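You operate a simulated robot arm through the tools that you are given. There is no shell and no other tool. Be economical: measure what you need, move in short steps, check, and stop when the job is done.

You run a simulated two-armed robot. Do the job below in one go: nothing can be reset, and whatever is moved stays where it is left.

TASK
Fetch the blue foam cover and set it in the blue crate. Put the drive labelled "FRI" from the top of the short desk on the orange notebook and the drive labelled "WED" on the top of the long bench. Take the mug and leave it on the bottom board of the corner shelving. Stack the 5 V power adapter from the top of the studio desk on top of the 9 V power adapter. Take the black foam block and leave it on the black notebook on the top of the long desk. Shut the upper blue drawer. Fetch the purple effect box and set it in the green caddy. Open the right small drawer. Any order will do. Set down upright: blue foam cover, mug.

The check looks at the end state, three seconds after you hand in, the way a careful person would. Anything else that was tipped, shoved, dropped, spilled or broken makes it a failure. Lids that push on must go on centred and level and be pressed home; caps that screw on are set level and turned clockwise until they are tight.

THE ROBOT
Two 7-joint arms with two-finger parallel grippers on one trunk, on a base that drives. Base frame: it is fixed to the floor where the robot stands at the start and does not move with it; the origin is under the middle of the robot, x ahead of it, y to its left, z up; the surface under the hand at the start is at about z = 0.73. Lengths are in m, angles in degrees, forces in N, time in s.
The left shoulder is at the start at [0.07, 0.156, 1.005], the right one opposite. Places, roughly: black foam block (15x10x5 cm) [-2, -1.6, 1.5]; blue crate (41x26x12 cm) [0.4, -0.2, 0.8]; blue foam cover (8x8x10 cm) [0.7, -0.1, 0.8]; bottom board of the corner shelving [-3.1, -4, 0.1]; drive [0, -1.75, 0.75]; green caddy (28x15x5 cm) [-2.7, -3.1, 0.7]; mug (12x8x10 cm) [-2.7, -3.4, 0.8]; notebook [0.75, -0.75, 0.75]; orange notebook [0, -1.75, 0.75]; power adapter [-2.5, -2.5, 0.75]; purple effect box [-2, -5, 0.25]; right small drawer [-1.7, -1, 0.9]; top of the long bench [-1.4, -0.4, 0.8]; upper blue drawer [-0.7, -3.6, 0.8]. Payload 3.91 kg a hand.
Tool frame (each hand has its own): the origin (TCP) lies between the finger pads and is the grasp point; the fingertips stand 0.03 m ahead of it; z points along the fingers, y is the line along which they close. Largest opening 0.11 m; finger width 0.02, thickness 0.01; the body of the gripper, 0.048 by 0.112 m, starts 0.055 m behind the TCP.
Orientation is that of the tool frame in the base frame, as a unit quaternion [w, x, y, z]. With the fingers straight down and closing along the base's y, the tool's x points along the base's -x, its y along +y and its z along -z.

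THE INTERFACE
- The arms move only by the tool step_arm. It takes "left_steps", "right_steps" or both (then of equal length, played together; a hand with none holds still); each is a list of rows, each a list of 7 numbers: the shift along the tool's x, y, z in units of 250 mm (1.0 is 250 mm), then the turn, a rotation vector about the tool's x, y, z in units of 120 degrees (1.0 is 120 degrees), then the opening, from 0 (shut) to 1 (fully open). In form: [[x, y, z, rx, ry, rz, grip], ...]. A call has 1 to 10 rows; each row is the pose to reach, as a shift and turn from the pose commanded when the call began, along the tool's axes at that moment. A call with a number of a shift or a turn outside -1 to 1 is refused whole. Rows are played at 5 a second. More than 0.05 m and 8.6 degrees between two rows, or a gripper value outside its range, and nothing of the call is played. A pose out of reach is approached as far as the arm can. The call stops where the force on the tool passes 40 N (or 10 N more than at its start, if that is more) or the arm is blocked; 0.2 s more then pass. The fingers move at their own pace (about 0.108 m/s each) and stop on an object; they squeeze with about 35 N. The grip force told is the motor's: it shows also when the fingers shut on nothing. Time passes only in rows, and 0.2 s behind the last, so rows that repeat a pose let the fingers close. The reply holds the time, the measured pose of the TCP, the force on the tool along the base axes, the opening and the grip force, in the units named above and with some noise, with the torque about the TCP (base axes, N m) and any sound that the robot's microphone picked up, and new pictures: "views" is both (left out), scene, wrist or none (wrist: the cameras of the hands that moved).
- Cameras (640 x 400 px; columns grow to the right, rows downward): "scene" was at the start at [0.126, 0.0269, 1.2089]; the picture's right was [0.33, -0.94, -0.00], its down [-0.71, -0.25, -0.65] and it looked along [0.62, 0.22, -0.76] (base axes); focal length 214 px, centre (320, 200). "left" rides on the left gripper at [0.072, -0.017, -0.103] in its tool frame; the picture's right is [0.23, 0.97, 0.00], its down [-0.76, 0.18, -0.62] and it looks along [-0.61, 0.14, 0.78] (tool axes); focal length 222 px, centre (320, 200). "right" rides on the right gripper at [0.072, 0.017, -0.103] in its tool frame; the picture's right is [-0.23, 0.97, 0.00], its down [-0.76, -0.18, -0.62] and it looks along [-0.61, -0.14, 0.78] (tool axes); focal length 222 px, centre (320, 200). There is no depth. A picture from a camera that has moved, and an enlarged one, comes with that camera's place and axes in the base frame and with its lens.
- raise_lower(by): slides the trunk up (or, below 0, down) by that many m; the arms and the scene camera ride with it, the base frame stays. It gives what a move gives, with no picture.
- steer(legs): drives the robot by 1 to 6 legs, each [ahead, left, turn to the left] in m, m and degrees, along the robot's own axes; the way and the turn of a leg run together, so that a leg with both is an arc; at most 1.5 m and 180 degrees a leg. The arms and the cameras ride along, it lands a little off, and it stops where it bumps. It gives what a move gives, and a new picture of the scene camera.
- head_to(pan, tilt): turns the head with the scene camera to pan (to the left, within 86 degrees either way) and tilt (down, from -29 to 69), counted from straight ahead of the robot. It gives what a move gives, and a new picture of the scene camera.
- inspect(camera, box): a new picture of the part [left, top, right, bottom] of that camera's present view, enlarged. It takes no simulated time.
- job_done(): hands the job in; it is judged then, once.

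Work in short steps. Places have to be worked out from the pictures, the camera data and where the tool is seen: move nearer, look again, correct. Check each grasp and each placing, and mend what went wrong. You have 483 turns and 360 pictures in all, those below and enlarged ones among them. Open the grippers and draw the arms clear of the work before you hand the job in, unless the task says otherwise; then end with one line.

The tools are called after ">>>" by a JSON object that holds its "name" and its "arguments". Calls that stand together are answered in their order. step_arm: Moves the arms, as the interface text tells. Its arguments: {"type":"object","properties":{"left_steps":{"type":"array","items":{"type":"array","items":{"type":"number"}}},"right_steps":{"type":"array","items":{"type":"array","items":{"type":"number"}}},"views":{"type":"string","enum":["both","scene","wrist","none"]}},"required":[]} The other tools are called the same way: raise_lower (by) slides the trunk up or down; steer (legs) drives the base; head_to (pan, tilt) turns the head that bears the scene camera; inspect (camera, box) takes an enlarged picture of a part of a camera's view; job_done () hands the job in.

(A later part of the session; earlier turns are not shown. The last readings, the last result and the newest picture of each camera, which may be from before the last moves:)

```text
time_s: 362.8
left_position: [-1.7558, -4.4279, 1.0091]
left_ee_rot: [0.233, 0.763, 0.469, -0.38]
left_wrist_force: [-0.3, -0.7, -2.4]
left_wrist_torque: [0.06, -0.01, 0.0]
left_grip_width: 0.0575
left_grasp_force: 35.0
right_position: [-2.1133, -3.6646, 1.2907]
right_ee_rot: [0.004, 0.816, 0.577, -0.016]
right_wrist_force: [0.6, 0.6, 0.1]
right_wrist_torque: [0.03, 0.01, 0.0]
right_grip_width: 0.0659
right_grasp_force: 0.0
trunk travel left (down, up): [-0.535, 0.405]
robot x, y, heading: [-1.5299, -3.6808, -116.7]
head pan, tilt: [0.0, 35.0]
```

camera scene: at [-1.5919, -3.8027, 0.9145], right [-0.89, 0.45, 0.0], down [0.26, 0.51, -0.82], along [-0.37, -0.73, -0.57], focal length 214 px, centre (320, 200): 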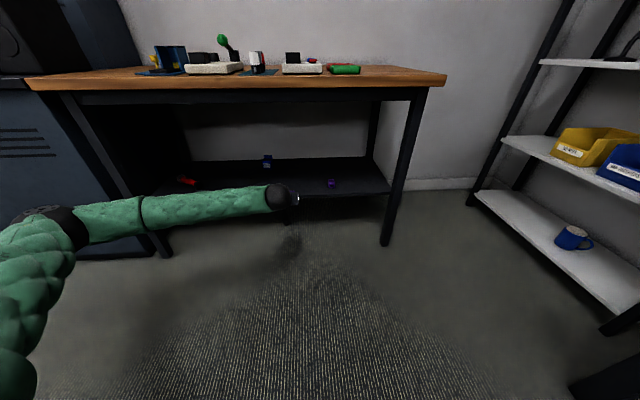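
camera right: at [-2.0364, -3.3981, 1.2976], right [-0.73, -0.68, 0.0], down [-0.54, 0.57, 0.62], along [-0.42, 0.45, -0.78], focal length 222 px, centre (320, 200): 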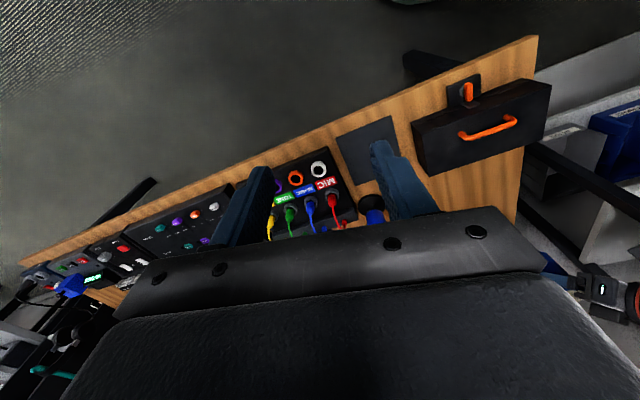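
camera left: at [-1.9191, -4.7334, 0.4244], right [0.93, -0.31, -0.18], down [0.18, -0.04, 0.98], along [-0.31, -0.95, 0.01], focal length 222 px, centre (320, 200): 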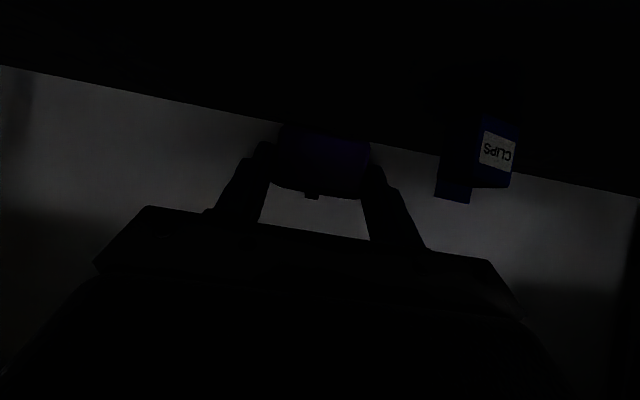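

>>> {"name": "steer", "arguments": {"legs": [[0, 0, -112]]}}

```text
time_s: 367.9
left_position: [-2.1163, -3.1607, 1.0089]
left_ee_rot: [-0.195, 0.805, -0.39, -0.402]
left_wrist_force: [0.4, -0.9, -1.2]
left_wrist_torque: [-0.08, -0.07, -0.02]
left_grip_width: 0.0575
left_grasp_force: 35.1
right_position: [-1.2749, -3.1582, 1.2898]
right_ee_rot: [-0.011, 0.926, -0.378, -0.012]
right_wrist_force: [-0.1, 0.4, 0.5]
right_wrist_torque: [-0.01, 0.0, 0.01]
right_grip_width: 0.066
right_grasp_force: 0.0
trunk travel left (down, up): [-0.535, 0.405]
robot x, y, heading: [-1.5294, -3.6801, 128.7]
head pan, tilt: [0.0, 35.0]
camera scene: at [-1.6152, -3.5704, 1.3145], right [0.78, 0.62, 0.0], down [0.36, -0.45, -0.82], along [-0.51, 0.64, -0.57], focal length 214 px, centre (320, 200)
```

scene: 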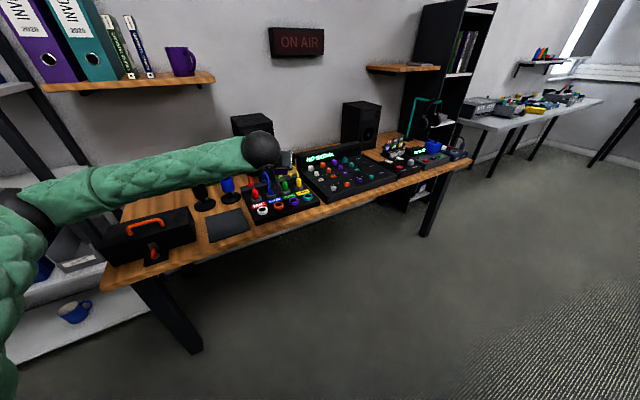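

I move left, then ahead in steps towards the caddy.

>>> {"name": "steer", "arguments": {"legs": [[0, 0.42, 0], [0.18, 0, 0]]}}

>>> {"name": "head_to", "arguments": {"pan": 0, "tilt": 42}}

```text
time_s: 371.6
left_position: [-2.567, -3.2946, 1.0081]
left_ee_rot: [-0.192, 0.807, -0.387, -0.402]
left_wrist_force: [0.1, 0.3, -2.2]
left_wrist_torque: [-0.02, -0.05, 0.0]
left_grip_width: 0.0574
left_grasp_force: 35.3
right_position: [-1.7248, -3.285, 1.2893]
right_ee_rot: [-0.011, 0.928, -0.373, -0.012]
right_wrist_force: [0.3, -0.1, -1.2]
right_wrist_torque: [-0.02, -0.02, -0.02]
right_grip_width: 0.066
right_grasp_force: 0.0
trunk travel left (down, up): [-0.535, 0.405]
robot x, y, heading: [-1.9751, -3.807, 129.1]
head pan, tilt: [0.0, 35.0]
camera scene: at [-2.0619, -3.6986, 1.3143], right [0.78, 0.63, 0.0], down [0.36, -0.45, -0.82], along [-0.51, 0.64, -0.58], focal length 214 px, centre (320, 200)
```

scene: 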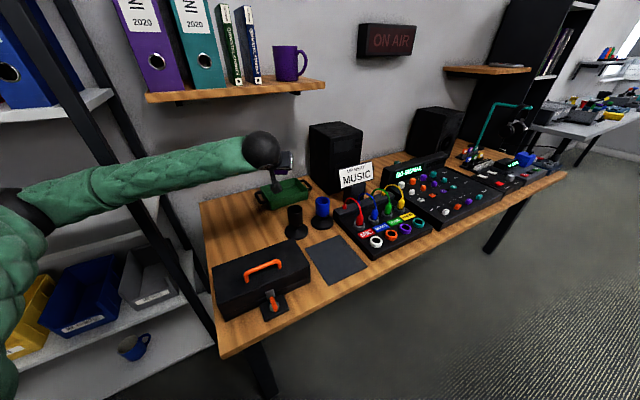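

```text
time_s: 372.3
left_position: [-2.567, -3.2963, 1.0087]
left_ee_rot: [-0.192, 0.807, -0.387, -0.402]
left_wrist_force: [0.2, -0.5, -0.8]
left_wrist_torque: [-0.06, -0.02, 0.02]
left_grip_width: 0.0575
left_grasp_force: 35.1
right_position: [-1.7231, -3.2854, 1.2911]
right_ee_rot: [-0.011, 0.927, -0.374, -0.012]
right_wrist_force: [0.8, 0.5, 0.1]
right_wrist_torque: [0.01, 0.02, 0.01]
right_grip_width: 0.0662
right_grasp_force: 0.1
trunk travel left (down, up): [-0.535, 0.405]
robot x, y, heading: [-1.9794, -3.8108, 129.0]
head pan, tilt: [0.0, 42.0]
camera scene: at [-2.0578, -3.7037, 1.3041], right [0.78, 0.63, 0.0], down [0.42, -0.52, -0.74], along [-0.47, 0.58, -0.67], focal length 214 px, centre (320, 200)
```

scene: 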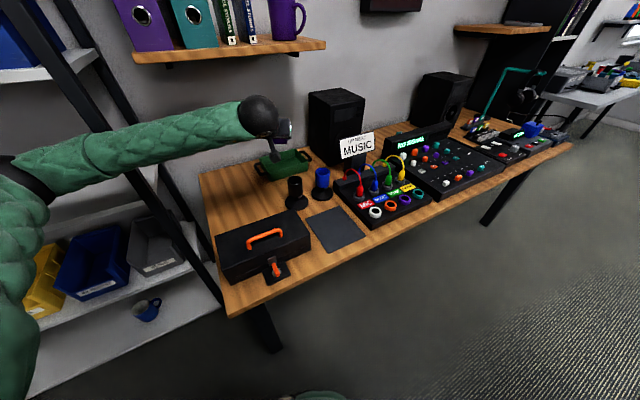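

The caddy is confirmed at [-2.726,-3.151]. I extend the hand towards it and yaw it 14° to stay clear of the mic cups.

>>> {"name": "step_arm", "arguments": {"left_steps": [[-0.045, 0.015, 0.14, 0.046, 0, 0.035, 0.2], [-0.09, 0.03, 0.28, 0.093, 0, 0.07, 0.2], [-0.135, 0.045, 0.42, 0.093, 0, 0.07, 0.2], [-0.179, 0.061, 0.569, 0.093, 0, 0.07, 0.2], [-0.179, 0.061, 0.569, 0.093, 0, 0.07, 0.2]]}}

```text
time_s: 373.5
left_position: [-2.6607, -3.202, 0.9688]
left_ee_rot: [-0.241, 0.753, -0.481, -0.38]
left_wrist_force: [-0.2, -0.8, -1.7]
left_wrist_torque: [-0.05, -0.03, 0.0]
left_grip_width: 0.0576
left_grasp_force: 34.9
right_position: [-1.7169, -3.2923, 1.2912]
right_ee_rot: [-0.012, 0.928, -0.371, -0.017]
right_wrist_force: [-1.1, 0.8, 0.2]
right_wrist_torque: [-0.01, 0.01, -0.03]
right_grip_width: 0.066
right_grasp_force: 0.1
trunk travel left (down, up): [-0.535, 0.405]
robot x, y, heading: [-1.979, -3.8086, 128.8]
head pan, tilt: [0.0, 42.0]
camera scene: at [-2.0494, -3.7111, 1.3055], right [0.78, 0.63, 0.0], down [0.42, -0.52, -0.75], along [-0.47, 0.58, -0.66], focal length 214 px, centre (320, 200)
camera left: at [-2.5916, -3.3079, 0.9707], right [-0.83, -0.53, -0.18], down [-0.14, -0.12, 0.98], along [-0.55, 0.84, 0.02], focal length 222 px, centre (320, 200)
```

scene: 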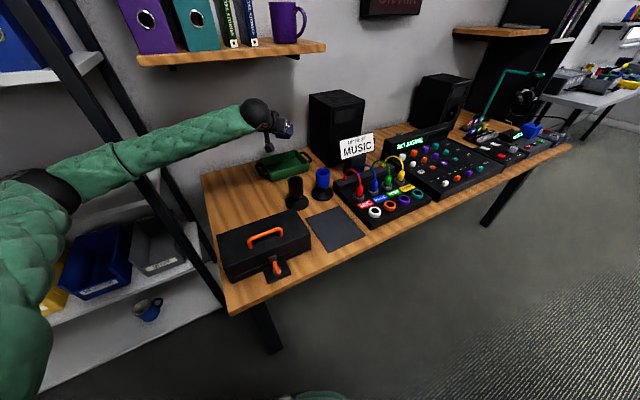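
left: 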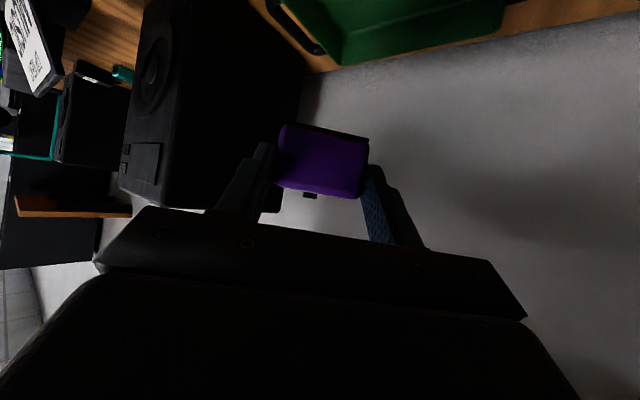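

The base moved about a centimetre, so the elbow may be touching the shelf post. I slide the robot right 7 cm to relieve it.

>>> {"name": "steer", "arguments": {"legs": [[0, -0.07, 0]]}}

>>> {"name": "head_to", "arguments": {"pan": 50, "tilt": 30}}

```text
time_s: 374.6
left_position: [-2.6059, -3.149, 0.9602]
left_ee_rot: [-0.24, 0.753, -0.483, -0.377]
left_wrist_force: [0.3, 0.6, -1.6]
left_wrist_torque: [-0.08, -0.03, 0.08]
left_grip_width: 0.0575
left_grasp_force: 35.1
right_position: [-1.6666, -3.2419, 1.2903]
right_ee_rot: [-0.009, 0.928, -0.373, -0.014]
right_wrist_force: [1.9, 0.2, -0.6]
right_wrist_torque: [0.01, 0.07, 0.03]
right_grip_width: 0.0662
right_grasp_force: 0.1
trunk travel left (down, up): [-0.535, 0.405]
robot x, y, heading: [-1.9232, -3.7676, 129.1]
head pan, tilt: [0.0, 42.0]
camera scene: at [-1.9998, -3.658, 1.3042], right [0.78, 0.63, 0.0], down [0.42, -0.52, -0.74], along [-0.47, 0.58, -0.67], focal length 214 px, centre (320, 200)
```

scene: 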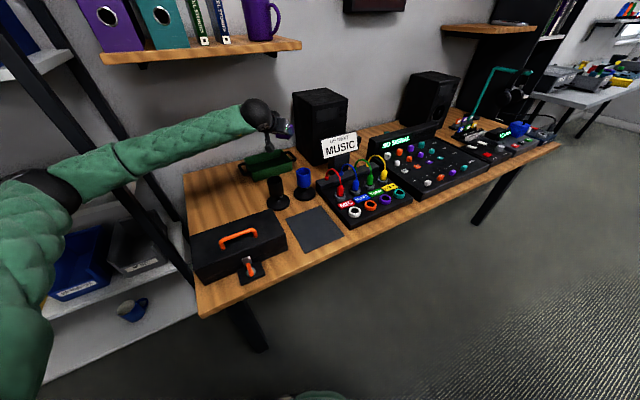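

```text
time_s: 375.7
left_position: [-2.6081, -3.1497, 0.958]
left_ee_rot: [-0.241, 0.754, -0.483, -0.375]
left_wrist_force: [0.9, -0.1, -1.0]
left_wrist_torque: [-0.02, -0.01, -0.01]
left_grip_width: 0.0574
left_grasp_force: 34.6
right_position: [-1.6684, -3.2419, 1.2908]
right_ee_rot: [-0.011, 0.927, -0.374, -0.012]
right_wrist_force: [-0.5, 0.1, 0.1]
right_wrist_torque: [0.01, 0.0, 0.04]
right_grip_width: 0.0662
right_grasp_force: 0.0
trunk travel left (down, up): [-0.535, 0.405]
robot x, y, heading: [-1.9219, -3.7615, 128.8]
head pan, tilt: [50.0, 30.0]
camera scene: at [-2.0409, -3.7219, 1.3223], right [0.02, 1.0, 0.0], down [0.5, -0.01, -0.87], along [-0.87, 0.02, -0.5], focal length 214 px, centre (320, 200)
```

scene: 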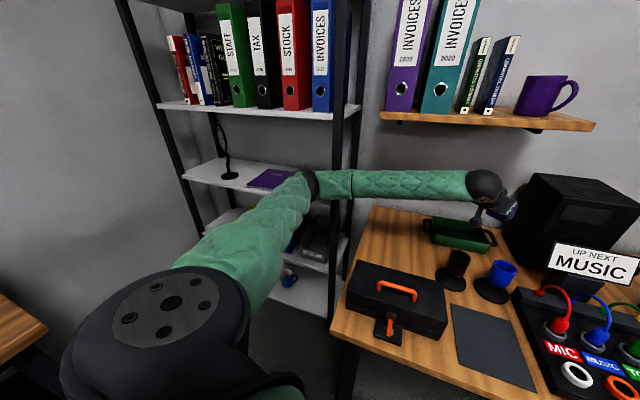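

The hand needs a better base position, more to the right so the elbow keeps off the shelf. I back out 0.35 m first.

>>> {"name": "steer", "arguments": {"legs": [[-0.35, 0, 0]]}}

```text
time_s: 378.0
left_position: [-2.3917, -3.4229, 0.9581]
left_ee_rot: [-0.24, 0.755, -0.481, -0.377]
left_wrist_force: [0.0, -0.2, -0.7]
left_wrist_torque: [-0.1, -0.04, 0.04]
left_grip_width: 0.0574
left_grasp_force: 34.9
right_position: [-1.4515, -3.5096, 1.2908]
right_ee_rot: [-0.01, 0.929, -0.371, -0.012]
right_wrist_force: [0.8, -0.3, 0.3]
right_wrist_torque: [0.02, 0.04, 0.0]
right_grip_width: 0.0661
right_grasp_force: 0.0
trunk travel left (down, up): [-0.535, 0.405]
robot x, y, heading: [-1.7023, -4.0331, 129.0]
head pan, tilt: [50.0, 30.0]
camera scene: at [-1.822, -3.9928, 1.3224], right [0.01, 1.0, 0.0], down [0.5, -0.01, -0.87], along [-0.87, 0.01, -0.5], focal length 214 px, centre (320, 200)
```

scene: 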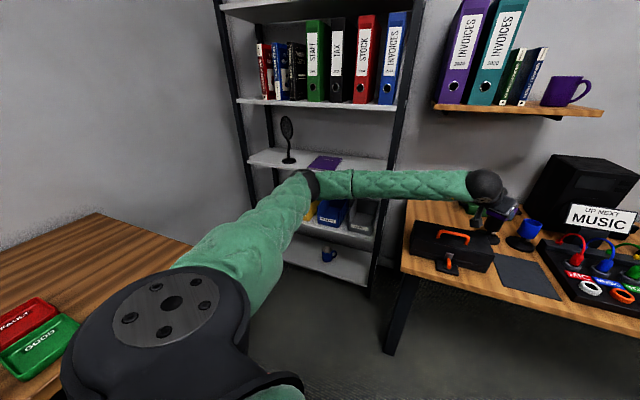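

>>> {"name": "steer", "arguments": {"legs": [[0, -0.4, 0]]}}

>>> {"name": "step_arm", "arguments": {"left_steps": [[0.09, 0, -0.11, 0, 0, 0, 0.2], [0.18, 0, -0.22, 0, 0, 0, 0.2], [0.27, 0, -0.34, 0, 0, 0, 0.2], [0.33, 0, -0.46, 0, 0, 0, 0.2]], "views": "none"}}

```text
time_s: 380.5
left_position: [-2.0699, -3.1591, 0.9585]
left_ee_rot: [-0.24, 0.754, -0.482, -0.376]
left_wrist_force: [-0.8, -0.3, -1.0]
left_wrist_torque: [-0.04, 0.0, 0.01]
left_grip_width: 0.0573
left_grasp_force: 35.0
right_position: [-1.1288, -3.251, 1.2904]
right_ee_rot: [-0.01, 0.927, -0.374, -0.013]
right_wrist_force: [0.0, 0.4, -0.3]
right_wrist_torque: [0.0, 0.01, 0.03]
right_grip_width: 0.0661
right_grasp_force: 0.1
trunk travel left (down, up): [-0.535, 0.405]
robot x, y, heading: [-1.3857, -3.7722, 128.9]
head pan, tilt: [50.0, 30.0]
camera scene: at [-1.5019, -3.7314, 1.3224], right [0.02, 1.0, 0.0], down [0.5, -0.01, -0.87], along [-0.87, 0.02, -0.5], focal length 214 px, centre (320, 200)
```

scene: 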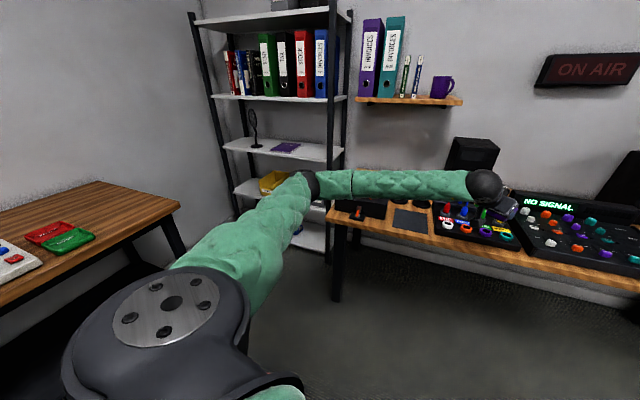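

```text
time_s: 381.5
left_position: [-2.0112, -3.2865, 0.9608]
left_ee_rot: [-0.242, 0.753, -0.482, -0.376]
left_wrist_force: [-0.2, -0.3, -1.4]
left_wrist_torque: [-0.07, -0.02, 0.0]
left_grip_width: 0.0575
left_grasp_force: 34.8
right_position: [-1.1301, -3.2532, 1.2897]
right_ee_rot: [-0.011, 0.927, -0.375, -0.012]
right_wrist_force: [-0.3, -0.3, -0.1]
right_wrist_torque: [0.05, 0.01, 0.0]
right_grip_width: 0.0658
right_grasp_force: 0.0
trunk travel left (down, up): [-0.535, 0.405]
robot x, y, heading: [-1.3786, -3.7732, 128.8]
head pan, tilt: [50.0, 30.0]
```

I turn left 21°, then drive towards the caddy with the hand at z .96, above the toolbox handle (.88).

>>> {"name": "steer", "arguments": {"legs": [[0, 0, 21], [0.4, 0, 0]]}}

>>> {"name": "head_to", "arguments": {"pan": 5, "tilt": 42}}

```text
time_s: 385.2
left_position: [-2.4986, -3.3688, 0.9601]
left_ee_rot: [-0.164, 0.833, -0.327, -0.415]
left_wrist_force: [-0.5, -0.5, -0.9]
left_wrist_torque: [-0.03, -0.07, 0.01]
left_grip_width: 0.0572
left_grasp_force: 35.0
right_position: [-1.6989, -2.9996, 1.2901]
right_ee_rot: [-0.009, 0.982, -0.187, -0.013]
right_wrist_force: [0.0, 0.1, 0.6]
right_wrist_torque: [-0.02, -0.03, 0.01]
right_grip_width: 0.0658
right_grasp_force: 0.1
trunk travel left (down, up): [-0.535, 0.405]
robot x, y, heading: [-1.7326, -3.5817, 151.4]
head pan, tilt: [50.0, 30.0]
camera scene: at [-1.8597, -3.5866, 1.3222], right [-0.36, 0.93, 0.0], down [0.47, 0.18, -0.87], along [-0.81, -0.31, -0.5], focal length 214 px, centre (320, 200)
```

scene: 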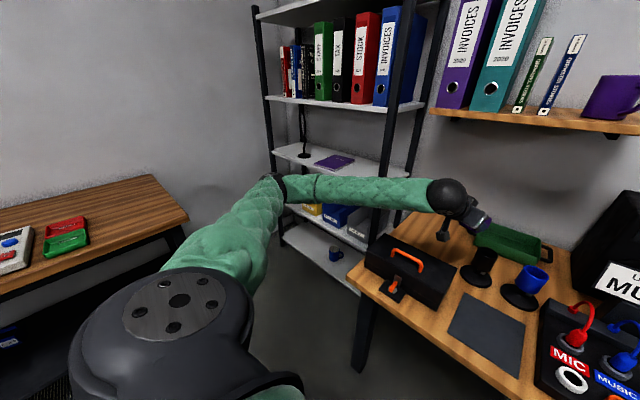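

```text
time_s: 386.3
left_position: [-2.4997, -3.3681, 0.9605]
left_ee_rot: [-0.163, 0.833, -0.327, -0.415]
left_wrist_force: [0.3, -0.1, -2.1]
left_wrist_torque: [-0.08, -0.05, 0.02]
left_grip_width: 0.0574
left_grasp_force: 35.0
right_position: [-1.6976, -3.0003, 1.2905]
right_ee_rot: [-0.009, 0.982, -0.187, -0.014]
right_wrist_force: [0.6, 0.5, 0.7]
right_wrist_torque: [-0.02, 0.01, 0.01]
right_grip_width: 0.0661
right_grasp_force: 0.1
trunk travel left (down, up): [-0.535, 0.405]
robot x, y, heading: [-1.7307, -3.5776, 151.3]
head pan, tilt: [5.0, 42.0]
camera scene: at [-1.851, -3.5208, 1.3041], right [0.4, 0.92, 0.0], down [0.61, -0.27, -0.74], along [-0.68, 0.3, -0.67], focal length 214 px, centre (320, 200)
```

scene: 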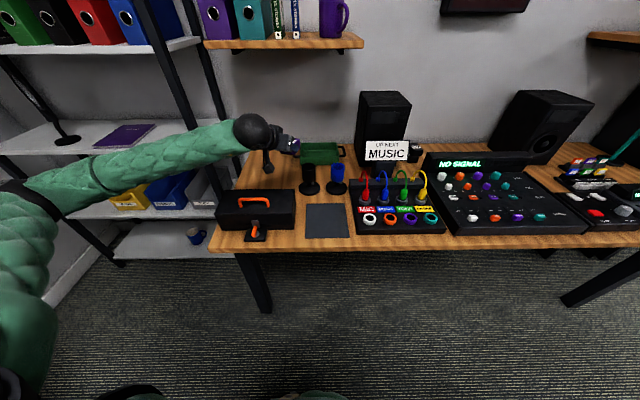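

I continue 0.25 m ahead and 9 cm to the right.

>>> {"name": "steer", "arguments": {"legs": [[0.25, -0.09, 0]]}}

>>> {"name": "inspect", "arguments": {"camera": "scene", "box": [230, 90, 430, 250]}}

>>> {"name": "inspect", "arguments": {"camera": "left", "box": [0, 0, 640, 400]}}

```text
time_s: 388.2
left_position: [-2.6817, -3.167, 0.9586]
left_ee_rot: [-0.162, 0.834, -0.326, -0.415]
left_wrist_force: [0.0, 0.0, -1.6]
left_wrist_torque: [-0.02, -0.04, -0.02]
left_grip_width: 0.0575
left_grasp_force: 35.3
right_position: [-1.88, -2.7994, 1.2903]
right_ee_rot: [-0.008, 0.982, -0.187, -0.013]
right_wrist_force: [-0.1, 0.0, -1.0]
right_wrist_torque: [-0.02, -0.05, 0.0]
right_grip_width: 0.0659
right_grasp_force: 0.0
trunk travel left (down, up): [-0.535, 0.405]
robot x, y, heading: [-1.9154, -3.383, 151.3]
head pan, tilt: [5.0, 42.0]
camera scene: at [-2.0329, -3.3191, 1.3039], right [0.4, 0.92, 0.0], down [0.61, -0.27, -0.74], along [-0.68, 0.3, -0.67], focal length 214 px, centre (320, 200)
```

scene: 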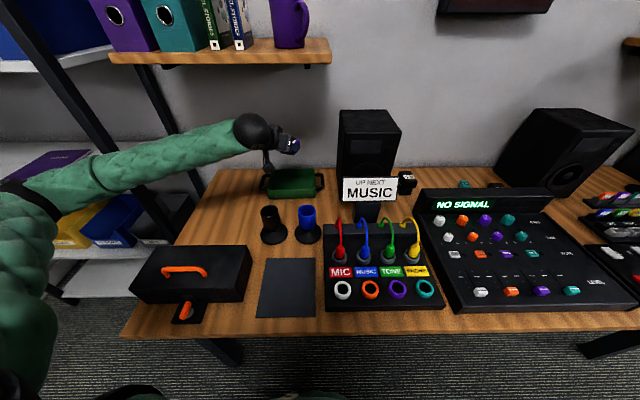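

```text
2.50 times, centred on (330, 170) of scene
camera zoom: at [-2.0329, -3.3191, 1.3039], right [0.4, 0.92, 0.0], down [0.61, -0.27, -0.74], along [-0.68, 0.3, -0.67], focal length 536 px, centre (295, 275)
```

zoom: 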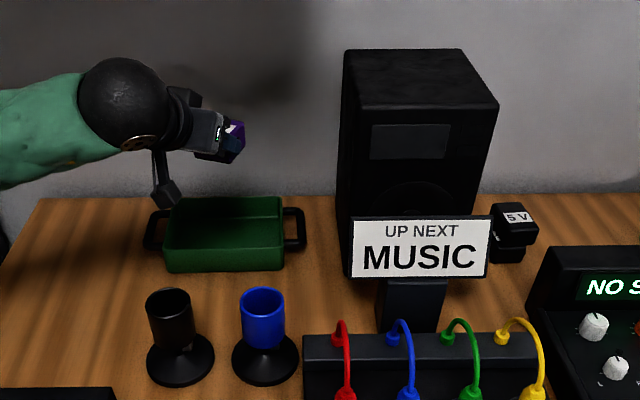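

```text
1.00 times, centred on (320, 200) of left (not enlarged: the box is as wide or as high as the picture)
camera zoom: at [-2.5778, -3.2394, 0.9641], right [-0.56, -0.81, -0.18], down [-0.09, -0.16, 0.98], along [-0.82, 0.57, 0.01], focal length 222 px, centre (320, 200)
```

zoom: 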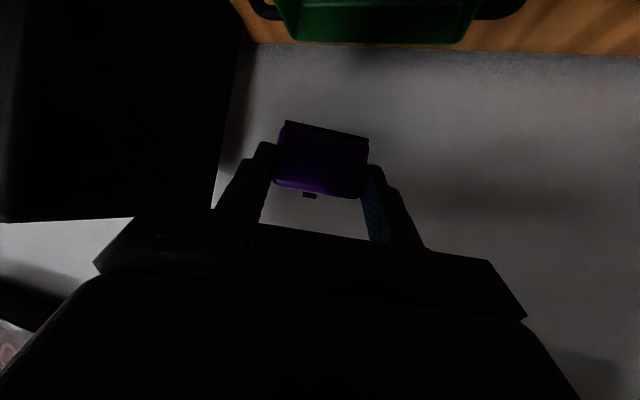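

The caddy opening is centred at [-2.735,-3.133]. I move over it and lower to about z .80, then look.

>>> {"name": "step_arm", "arguments": {"left_steps": [[-0.12, 0.044, 0.16, 0, 0, 0, 0.2], [0.0, 0.044, 0.255, 0, 0, 0, 0.2], [0.13, 0.044, 0.35, 0, 0, 0, 0.2], [0.26, 0.044, 0.45, 0, 0, 0, 0.2], [0.385, 0.044, 0.543, 0, 0, 0, 0.2], [0.385, 0.044, 0.543, 0, 0, 0, 0.2]]}}

>>> {"name": "inspect", "arguments": {"camera": "scene", "box": [230, 120, 390, 250]}}

```text
refused: row 1 steps farther than a row can; nothing moved
```

```text
3.08 times, centred on (310, 185) of scene
camera zoom: at [-2.0329, -3.3191, 1.3039], right [0.4, 0.92, 0.0], down [0.61, -0.27, -0.74], along [-0.68, 0.3, -0.67], focal length 660 px, centre (351, 246)
```

zoom: 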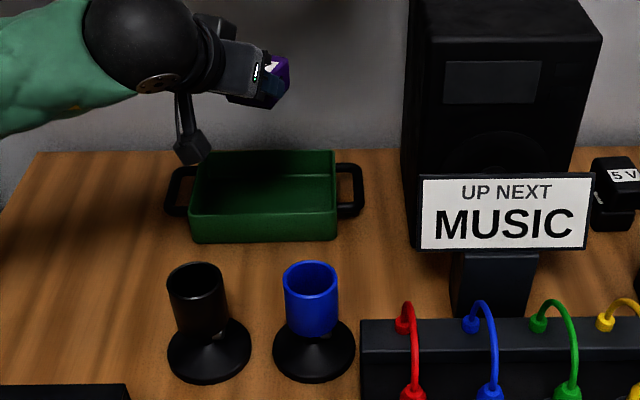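

>>> {"name": "step_arm", "arguments": {"left_steps": [[-0.06, 0.022, 0.08, 0, 0, 0, 0.2], [-0.12, 0.044, 0.16, 0, 0, 0, 0.2], [0.0, 0.044, 0.255, 0, 0, 0, 0.2], [0.13, 0.044, 0.35, 0, 0, 0, 0.2], [0.26, 0.044, 0.45, 0, 0, 0, 0.2], [0.385, 0.044, 0.543, 0, 0, 0, 0.2], [0.385, 0.044, 0.543, 0, 0, 0, 0.2]]}}

>>> {"name": "inspect", "arguments": {"camera": "scene", "box": [230, 120, 390, 250]}}

```text
time_s: 389.8
left_position: [-2.7258, -3.1425, 0.8047]
left_ee_rot: [-0.162, 0.834, -0.325, -0.416]
left_wrist_force: [0.8, -0.7, -2.1]
left_wrist_torque: [-0.03, -0.02, 0.03]
left_grip_width: 0.0572
left_grasp_force: 34.7
right_position: [-1.8792, -2.7996, 1.2901]
right_ee_rot: [-0.009, 0.982, -0.186, -0.016]
right_wrist_force: [-0.1, 0.3, -1.2]
right_wrist_torque: [-0.03, 0.04, 0.05]
right_grip_width: 0.0659
right_grasp_force: 0.1
trunk travel left (down, up): [-0.535, 0.405]
robot x, y, heading: [-1.9117, -3.3804, 151.5]
head pan, tilt: [5.0, 42.0]
camera scene: at [-2.0316, -3.3201, 1.3041], right [0.4, 0.92, 0.0], down [0.61, -0.27, -0.74], along [-0.68, 0.3, -0.67], focal length 214 px, centre (320, 200)
camera left: at [-2.623, -3.2143, 0.8082], right [-0.56, -0.81, -0.18], down [-0.09, -0.16, 0.98], along [-0.82, 0.57, 0.01], focal length 222 px, centre (320, 200)
```

scene: 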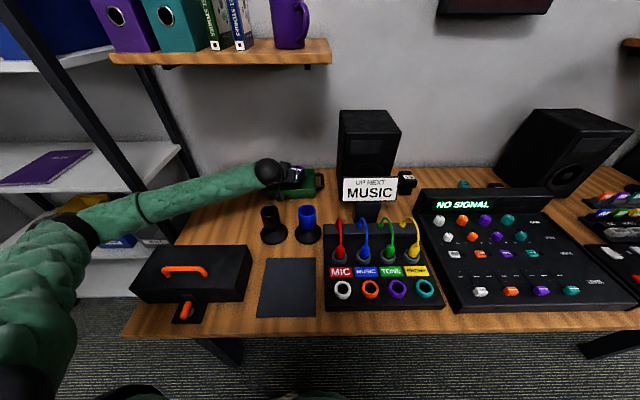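
left: 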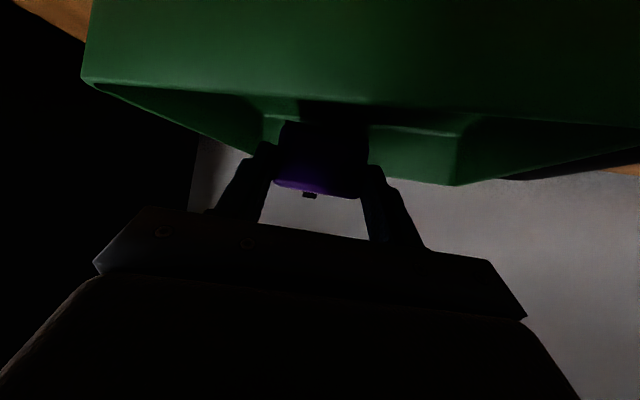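

```text
3.08 times, centred on (310, 185) of scene
camera zoom: at [-2.0316, -3.3201, 1.3041], right [0.4, 0.92, 0.0], down [0.61, -0.27, -0.74], along [-0.68, 0.3, -0.67], focal length 660 px, centre (351, 246)
```

zoom: 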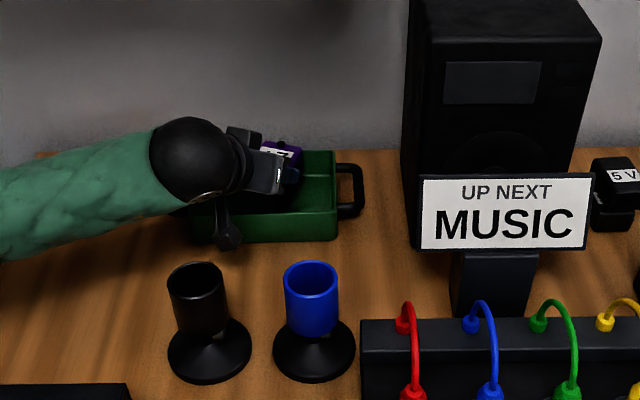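

The box is inside the caddy above its floor. I lower to contact.

>>> {"name": "step_arm", "arguments": {"left_steps": [[0.04, 0, 0.03, 0, 0, 0, 0.2], [0.08, 0, 0.06, 0, 0, 0, 0.2], [0.096, 0, 0.072, 0, 0, 0, 0.2], [0.112, 0, 0.084, 0, 0, 0, 0.2]], "views": "none"}}

```text
time_s: 390.8
left_position: [-2.7262, -3.1411, 0.7729]
left_ee_rot: [-0.164, 0.832, -0.325, -0.418]
left_wrist_force: [1.4, -3.9, 27.9]
left_wrist_torque: [0.06, 0.14, 0.08]
left_grip_width: 0.0574
left_grasp_force: 36.2
right_position: [-1.8777, -2.7999, 1.2905]
right_ee_rot: [-0.009, 0.982, -0.186, -0.015]
right_wrist_force: [-1.0, 0.2, 0.1]
right_wrist_torque: [0.03, -0.01, -0.01]
right_grip_width: 0.0659
right_grasp_force: 0.1
trunk travel left (down, up): [-0.535, 0.405]
robot x, y, heading: [-1.9152, -3.3815, 151.4]
head pan, tilt: [5.0, 42.0]
```

Contact. I ease up, open, and rise straight up.

>>> {"name": "step_arm", "arguments": {"left_steps": [[-0.008, 0, -0.006, 0, 0, 0, 0.2], [-0.008, 0, -0.006, 0, 0, 0, 0.75], [-0.008, 0, -0.006, 0, 0, 0, 0.75], [-0.12, 0, -0.09, 0, 0, 0, 0.75], [-0.26, 0, -0.2, 0, 0, 0, 0.75], [-0.4, 0, -0.3, 0, 0, 0, 0.75], [-0.54, 0, -0.41, 0, 0, 0, 0.75], [-0.66, 0, -0.5, 0, 0, 0, 0.75]]}}

>>> {"name": "inspect", "arguments": {"camera": "scene", "box": [230, 120, 390, 250]}}

```text
time_s: 392.6
left_position: [-2.727, -3.1398, 0.9783]
left_ee_rot: [-0.163, 0.833, -0.326, -0.415]
left_wrist_force: [-0.3, 0.4, 0.6]
left_wrist_torque: [-0.01, 0.05, -0.03]
left_grip_width: 0.0826
left_grasp_force: 0.0
right_position: [-1.8795, -2.7987, 1.2898]
right_ee_rot: [-0.008, 0.982, -0.187, -0.015]
right_wrist_force: [-0.2, 0.0, -1.0]
right_wrist_torque: [0.0, 0.02, 0.01]
right_grip_width: 0.0659
right_grasp_force: 0.1
trunk travel left (down, up): [-0.535, 0.405]
robot x, y, heading: [-1.9126, -3.3838, 151.5]
head pan, tilt: [5.0, 42.0]
camera scene: at [-2.0315, -3.3199, 1.304], right [0.4, 0.92, 0.0], down [0.61, -0.27, -0.74], along [-0.68, 0.3, -0.67], focal length 214 px, centre (320, 200)
camera left: at [-2.6224, -3.2125, 0.9826], right [-0.56, -0.81, -0.18], down [-0.09, -0.16, 0.98], along [-0.82, 0.57, 0.01], focal length 222 px, centre (320, 200)
```

scene: 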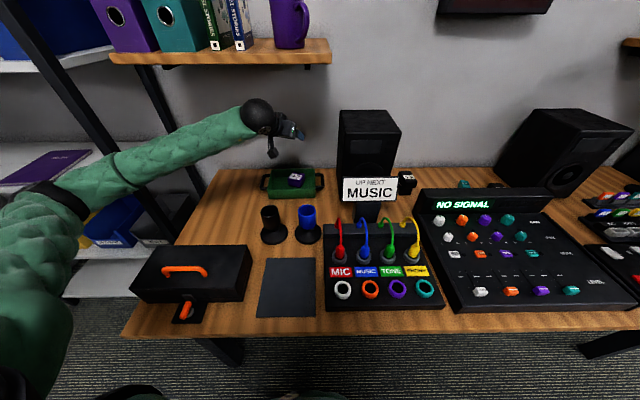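
left: 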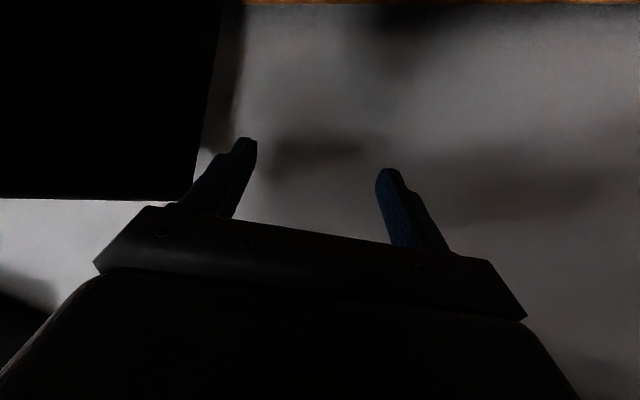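

```text
3.08 times, centred on (310, 185) of scene
camera zoom: at [-2.0315, -3.3199, 1.304], right [0.4, 0.92, 0.0], down [0.61, -0.27, -0.74], along [-0.68, 0.3, -0.67], focal length 660 px, centre (351, 246)
```

zoom: 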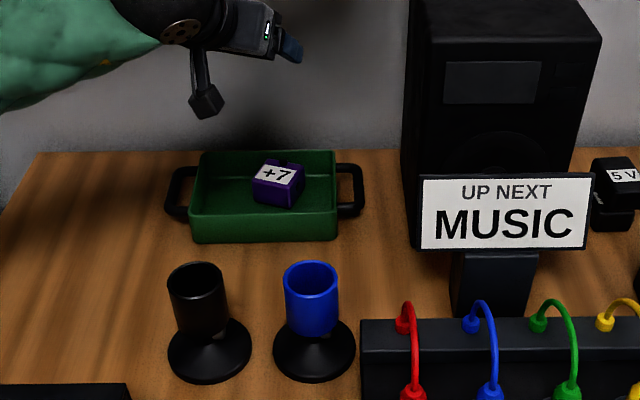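

The +7 box sits in the caddy. To be sure it's the right kind of object, I look at the other small boxes on the desk for comparison.

>>> {"name": "head_to", "arguments": {"pan": -25, "tilt": 40}}

>>> {"name": "inspect", "arguments": {"camera": "left", "box": [0, 0, 10, 10]}}

```text
time_s: 393.5
left_position: [-2.7262, -3.1398, 0.9779]
left_ee_rot: [-0.163, 0.833, -0.326, -0.416]
left_wrist_force: [-0.6, 0.6, -0.6]
left_wrist_torque: [-0.02, 0.01, -0.02]
left_grip_width: 0.0825
left_grasp_force: 0.2
right_position: [-1.8793, -2.799, 1.2907]
right_ee_rot: [-0.009, 0.983, -0.185, -0.014]
right_wrist_force: [-0.2, 0.2, -0.2]
right_wrist_torque: [0.0, 0.0, -0.01]
right_grip_width: 0.0661
right_grasp_force: 0.0
trunk travel left (down, up): [-0.535, 0.405]
robot x, y, heading: [-1.9146, -3.3759, 151.4]
head pan, tilt: [-25.0, 40.0]
camera scene: at [-2.0057, -3.2852, 1.307], right [0.81, 0.59, 0.0], down [0.38, -0.52, -0.77], along [-0.45, 0.62, -0.64], focal length 214 px, centre (320, 200)
```

scene: 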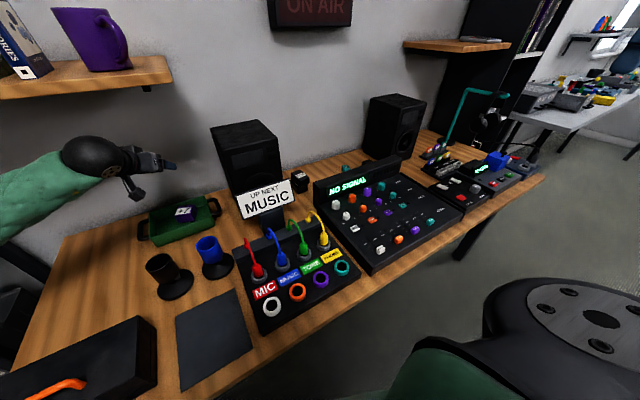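

```text
16.00 times, centred on (5, 5) of left
camera zoom: at [-2.6229, -3.2125, 0.9822], right [-0.56, -0.81, -0.18], down [-0.09, -0.16, 0.98], along [-0.82, 0.57, 0.01], focal length 3554 px, centre (5360, 3320)
```

zoom: 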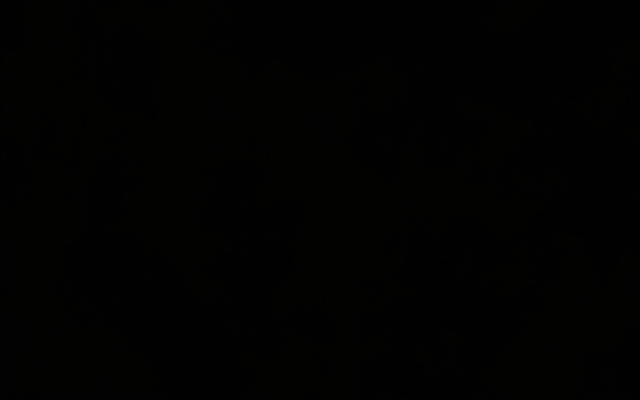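

>>> {"name": "inspect", "arguments": {"camera": "scene", "box": [400, 130, 560, 210]}}

>>> {"name": "inspect", "arguments": {"camera": "scene", "box": [140, 185, 240, 245]}}

```text
4.00 times, centred on (480, 170) of scene
camera zoom: at [-2.0057, -3.2852, 1.307], right [0.81, 0.59, 0.0], down [0.38, -0.52, -0.77], along [-0.45, 0.62, -0.64], focal length 858 px, centre (-320, 320)
```

zoom: 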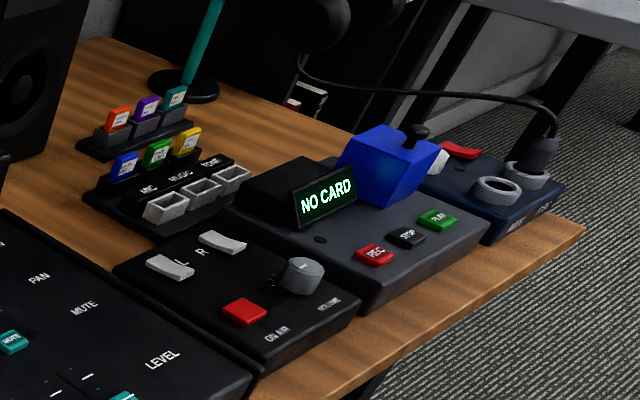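

```text
6.40 times, centred on (190, 215) of scene
camera zoom: at [-2.0057, -3.2852, 1.307], right [0.81, 0.59, 0.0], down [0.38, -0.52, -0.77], along [-0.45, 0.62, -0.64], focal length 1373 px, centre (1152, 104)
```

zoom: 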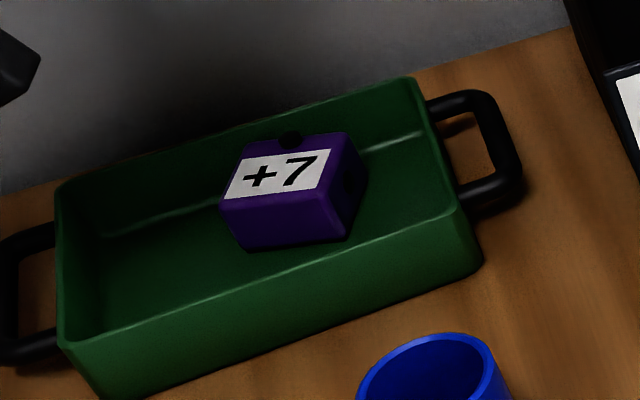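

The +7 box has a knob and a jack hole, so it's an effect box. Now to the upper blue drawer: I back off 0.4 m and look for it.

>>> {"name": "steer", "arguments": {"legs": [[-0.4, 0, 0]]}}

>>> {"name": "step_arm", "arguments": {"left_steps": [[0, 0, -0.05, 0, 0.06, 0, 0.75], [0, 0, -0.1, 0, 0.12, 0, 0.75], [0, 0, -0.15, 0, 0.18, 0, 0.75], [0, 0, -0.2, 0, 0.24, 0, 0.75], [0, 0, -0.25, 0, 0.3, 0, 0.75], [0, 0, -0.3, 0, 0.36, 0, 0.75], [0, 0, -0.35, 0, 0.42, 0, 0.75]], "views": "none"}}

```text
time_s: 396.1
left_position: [-2.3613, -3.335, 0.9789]
left_ee_rot: [-0.165, 0.832, -0.33, -0.415]
left_wrist_force: [-0.4, -0.7, 0.5]
left_wrist_torque: [-0.01, -0.02, 0.01]
left_grip_width: 0.0824
left_grasp_force: 0.1
right_position: [-1.5101, -3.0013, 1.2902]
right_ee_rot: [-0.009, 0.982, -0.19, -0.014]
right_wrist_force: [0.3, -0.1, 0.5]
right_wrist_torque: [0.0, 0.03, 0.0]
right_grip_width: 0.066
right_grasp_force: 0.1
trunk travel left (down, up): [-0.535, 0.405]
robot x, y, heading: [-1.5457, -3.579, 150.7]
head pan, tilt: [-25.0, 40.0]
camera scene: at [-1.6403, -3.4856, 1.3071], right [0.81, 0.59, 0.0], down [0.38, -0.52, -0.77], along [-0.45, 0.62, -0.64], focal length 214 px, centre (320, 200)
```

scene: 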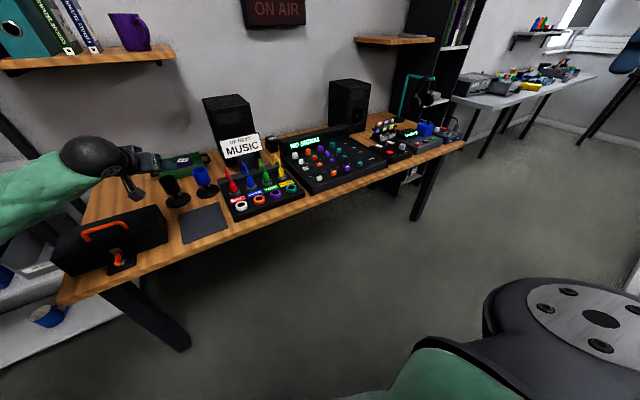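

```text
time_s: 397.7
left_position: [-2.3099, -3.3821, 1.0313]
left_ee_rot: [-0.008, 0.93, -0.368, -0.02]
left_wrist_force: [-0.2, 0.1, -0.1]
left_wrist_torque: [-0.02, 0.02, -0.05]
left_grip_width: 0.0824
left_grasp_force: 0.2
right_position: [-1.512, -3.0004, 1.2909]
right_ee_rot: [-0.009, 0.982, -0.19, -0.014]
right_wrist_force: [0.7, 0.3, 0.1]
right_wrist_torque: [-0.03, 0.01, -0.04]
right_grip_width: 0.0658
right_grasp_force: 0.0
trunk travel left (down, up): [-0.535, 0.405]
robot x, y, heading: [-1.5464, -3.581, 150.9]
head pan, tilt: [-25.0, 40.0]
```

>>> {"name": "step_arm", "arguments": {"left_steps": [[0.1, 0, -0.1, 0, 0, 0, 0.5], [0.25, 0, -0.2, 0, 0, 0, 0.5], [0.4, 0, -0.3, 0, 0, 0, 0.5], [0.56, 0, -0.4, 0, 0, 0, 0.5], [0.73, 0, -0.4, 0, 0, 0, 0.5], [0.9, 0, -0.4, 0, 0, 0, 0.5], [1, 0, -0.4, 0, 0, 0, 0.5]], "views": "none"}}

>>> {"name": "head_to", "arguments": {"pan": -86, "tilt": 35}}

```text
time_s: 399.3
left_position: [-2.1241, -3.5565, 1.12]
left_ee_rot: [-0.009, 0.929, -0.368, -0.022]
left_wrist_force: [0.9, 0.2, -0.2]
left_wrist_torque: [-0.01, 0.0, -0.01]
left_grip_width: 0.0547
left_grasp_force: 0.1
right_position: [-1.5108, -3.0014, 1.2904]
right_ee_rot: [-0.009, 0.982, -0.19, -0.014]
right_wrist_force: [0.0, -0.1, 0.6]
right_wrist_torque: [0.03, 0.03, 0.03]
right_grip_width: 0.0659
right_grasp_force: 0.0
trunk travel left (down, up): [-0.535, 0.405]
robot x, y, heading: [-1.5498, -3.5801, 150.7]
head pan, tilt: [-25.0, 40.0]
```

```text
time_s: 400.6
left_position: [-2.125, -3.5568, 1.1204]
left_ee_rot: [-0.008, 0.93, -0.368, -0.021]
left_wrist_force: [-0.4, 0.6, 0.7]
left_wrist_torque: [-0.01, -0.01, 0.05]
left_grip_width: 0.055
left_grasp_force: 0.1
right_position: [-1.5106, -2.9998, 1.2902]
right_ee_rot: [-0.009, 0.982, -0.19, -0.014]
right_wrist_force: [0.8, -0.5, 0.9]
right_wrist_torque: [0.0, -0.01, -0.04]
right_grip_width: 0.0661
right_grasp_force: 0.1
trunk travel left (down, up): [-0.535, 0.405]
robot x, y, heading: [-1.5509, -3.58, 151.0]
head pan, tilt: [-85.9, 35.0]
camera scene: at [-1.5541, -3.4743, 1.3146], right [0.91, -0.42, 0.0], down [-0.24, -0.52, -0.82], along [0.35, 0.74, -0.57], focal length 214 px, centre (320, 200)
```

scene: 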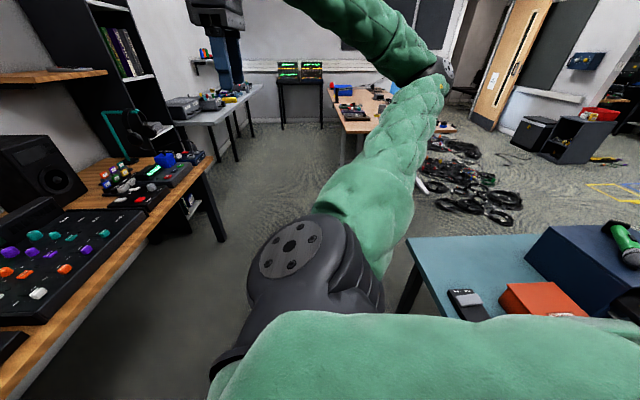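

The navy drawer unit stands on the teal table to my right. I turn right to face it.

>>> {"name": "steer", "arguments": {"legs": [[-0.05, 0.15, 0], [0, 0, -130]]}}

>>> {"name": "head_to", "arguments": {"pan": 0, "tilt": 35}}

```text
time_s: 407.4
left_position: [-1.1934, -3.3111, 1.1195]
left_ee_rot: [0.023, -0.059, 0.998, 0.001]
left_wrist_force: [-0.2, -0.1, 0.6]
left_wrist_torque: [-0.03, -0.03, 0.0]
left_grip_width: 0.0548
left_grasp_force: 0.0
right_position: [-1.1627, -4.1383, 1.2905]
right_ee_rot: [0.016, -0.244, 0.97, -0.002]
right_wrist_force: [-0.2, -0.7, 1.2]
right_wrist_torque: [0.02, 0.01, -0.01]
right_grip_width: 0.0661
right_grasp_force: 0.0
trunk travel left (down, up): [-0.535, 0.405]
robot x, y, heading: [-1.5796, -3.7358, 20.8]
head pan, tilt: [-85.9, 35.0]
camera scene: at [-1.4947, -3.7973, 1.3146], right [-0.91, -0.42, 0.0], down [-0.24, 0.52, -0.82], along [0.35, -0.74, -0.57], focal length 214 px, centre (320, 200)
```

scene: 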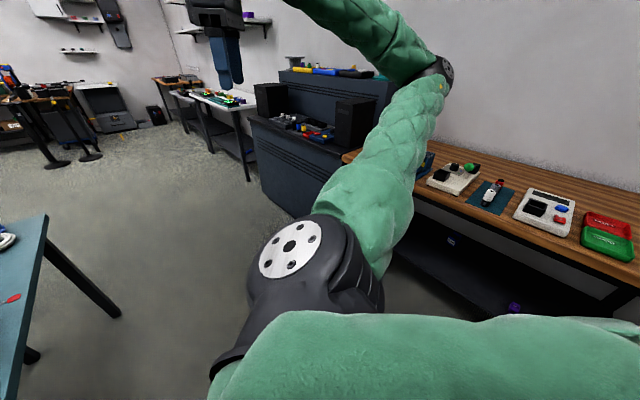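

```text
time_s: 409.0
left_position: [-1.1927, -3.3105, 1.1195]
left_ee_rot: [0.023, -0.06, 0.998, 0.002]
left_wrist_force: [-0.5, 0.7, 0.1]
left_wrist_torque: [0.0, 0.01, -0.03]
left_grip_width: 0.0549
left_grasp_force: 0.1
right_position: [-1.1612, -4.1388, 1.2902]
right_ee_rot: [0.017, -0.242, 0.97, -0.002]
right_wrist_force: [0.6, 0.1, 0.5]
right_wrist_torque: [0.04, 0.0, -0.01]
right_grip_width: 0.0659
right_grasp_force: 0.1
trunk travel left (down, up): [-0.535, 0.405]
robot x, y, heading: [-1.5834, -3.7354, 21.2]
head pan, tilt: [0.0, 35.0]
camera scene: at [-1.4495, -3.686, 1.3145], right [0.36, -0.93, 0.0], down [-0.54, -0.2, -0.82], along [0.77, 0.29, -0.57], focal length 214 px, centre (320, 200)
```

scene: 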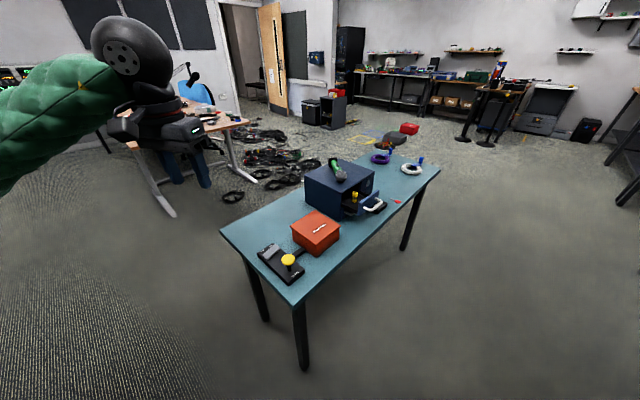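

The drawer unit stands mid-table with an open drawer facing right. I zoom in.

>>> {"name": "inspect", "arguments": {"camera": "scene", "box": [270, 140, 430, 240]}}

```text
4.00 times, centred on (350, 190) of scene
camera zoom: at [-1.4495, -3.686, 1.3145], right [0.36, -0.93, 0.0], down [-0.54, -0.2, -0.82], along [0.77, 0.29, -0.57], focal length 858 px, centre (200, 240)
```

zoom: 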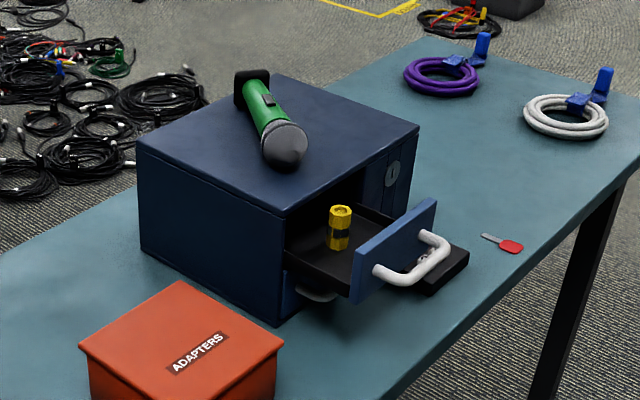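

The upper drawer's front plate is at about [-.70,-3.62], z≈.8, opening towards heading ≈-109°. I'll push it shut along heading ≈71° from the free side. I drive around to there.

>>> {"name": "steer", "arguments": {"legs": [[0, -0.7, 0], [0.45, 0, 0]]}}

```text
time_s: 415.2
left_position: [-0.5278, -3.7934, 1.1188]
left_ee_rot: [0.023, -0.07, 0.997, 0.001]
left_wrist_force: [0.4, 1.1, 0.0]
left_wrist_torque: [-0.02, -0.01, 0.01]
left_grip_width: 0.0548
left_grasp_force: 0.0
right_position: [-0.4765, -4.6209, 1.2906]
right_ee_rot: [0.017, -0.253, 0.967, -0.002]
right_wrist_force: [-0.5, -1.0, -0.7]
right_wrist_torque: [0.02, 0.03, 0.01]
right_grip_width: 0.0659
right_grasp_force: 0.1
trunk travel left (down, up): [-0.535, 0.405]
robot x, y, heading: [-0.9059, -4.2274, 22.2]
head pan, tilt: [0.0, 35.0]
camera scene: at [-0.7751, -4.1738, 1.3144], right [0.38, -0.93, 0.0], down [-0.53, -0.22, -0.82], along [0.76, 0.31, -0.57], focal length 214 px, centre (320, 200)
```

scene: 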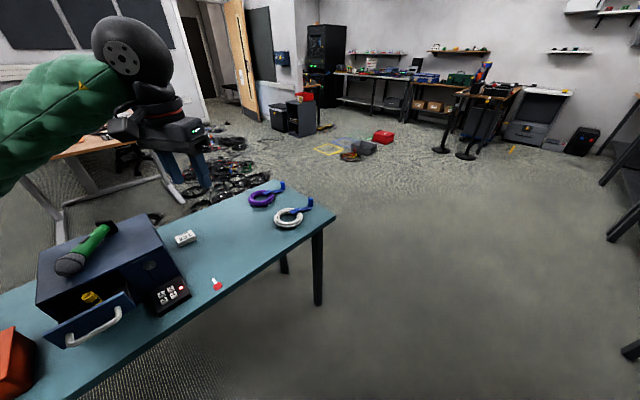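

I turn left 48° to face the drawer.

>>> {"name": "steer", "arguments": {"legs": [[0, 0, 48]]}}

>>> {"name": "head_to", "arguments": {"pan": 0, "tilt": 45}}

```text
time_s: 417.8
left_position: [-0.9791, -3.6567, 1.1196]
left_ee_rot: [0.02, -0.473, 0.881, 0.011]
left_wrist_force: [-0.3, 0.6, -1.1]
left_wrist_torque: [-0.02, 0.01, 0.0]
left_grip_width: 0.0549
left_grasp_force: 0.1
right_position: [-0.3296, -4.1692, 1.2897]
right_ee_rot: [0.016, -0.627, 0.779, 0.006]
right_wrist_force: [-0.3, -0.6, -0.4]
right_wrist_torque: [0.0, -0.01, -0.03]
right_grip_width: 0.0661
right_grasp_force: 0.0
trunk travel left (down, up): [-0.535, 0.405]
robot x, y, heading: [-0.9061, -4.2287, 70.4]
head pan, tilt: [0.0, 35.0]
camera scene: at [-0.8581, -4.0958, 1.3145], right [0.94, -0.33, 0.0], down [-0.19, -0.54, -0.82], along [0.27, 0.77, -0.57], focal length 214 px, centre (320, 200)
```

scene: 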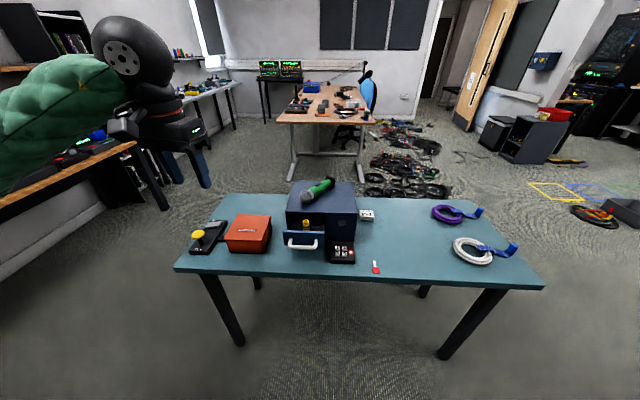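

```text
time_s: 418.5
left_position: [-0.9791, -3.6565, 1.12]
left_ee_rot: [0.019, -0.472, 0.881, 0.011]
left_wrist_force: [0.3, -0.2, 0.1]
left_wrist_torque: [-0.03, 0.01, -0.01]
left_grip_width: 0.055
left_grasp_force: 0.1
right_position: [-0.3282, -4.1689, 1.2901]
right_ee_rot: [0.016, -0.627, 0.779, 0.005]
right_wrist_force: [-0.2, -0.3, 0.1]
right_wrist_torque: [-0.02, 0.01, 0.01]
right_grip_width: 0.0662
right_grasp_force: 0.1
trunk travel left (down, up): [-0.535, 0.405]
robot x, y, heading: [-0.9059, -4.2267, 70.5]
head pan, tilt: [0.0, 45.0]
camera scene: at [-0.8601, -4.1024, 1.2998], right [0.94, -0.33, 0.0], down [-0.24, -0.67, -0.71], along [0.24, 0.67, -0.71], focal length 214 px, centre (320, 200)
```

scene: 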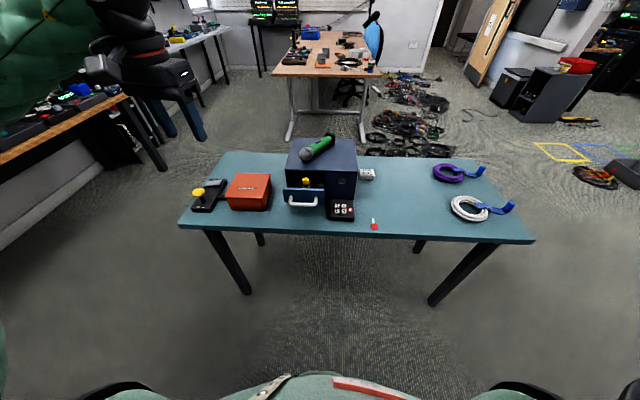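

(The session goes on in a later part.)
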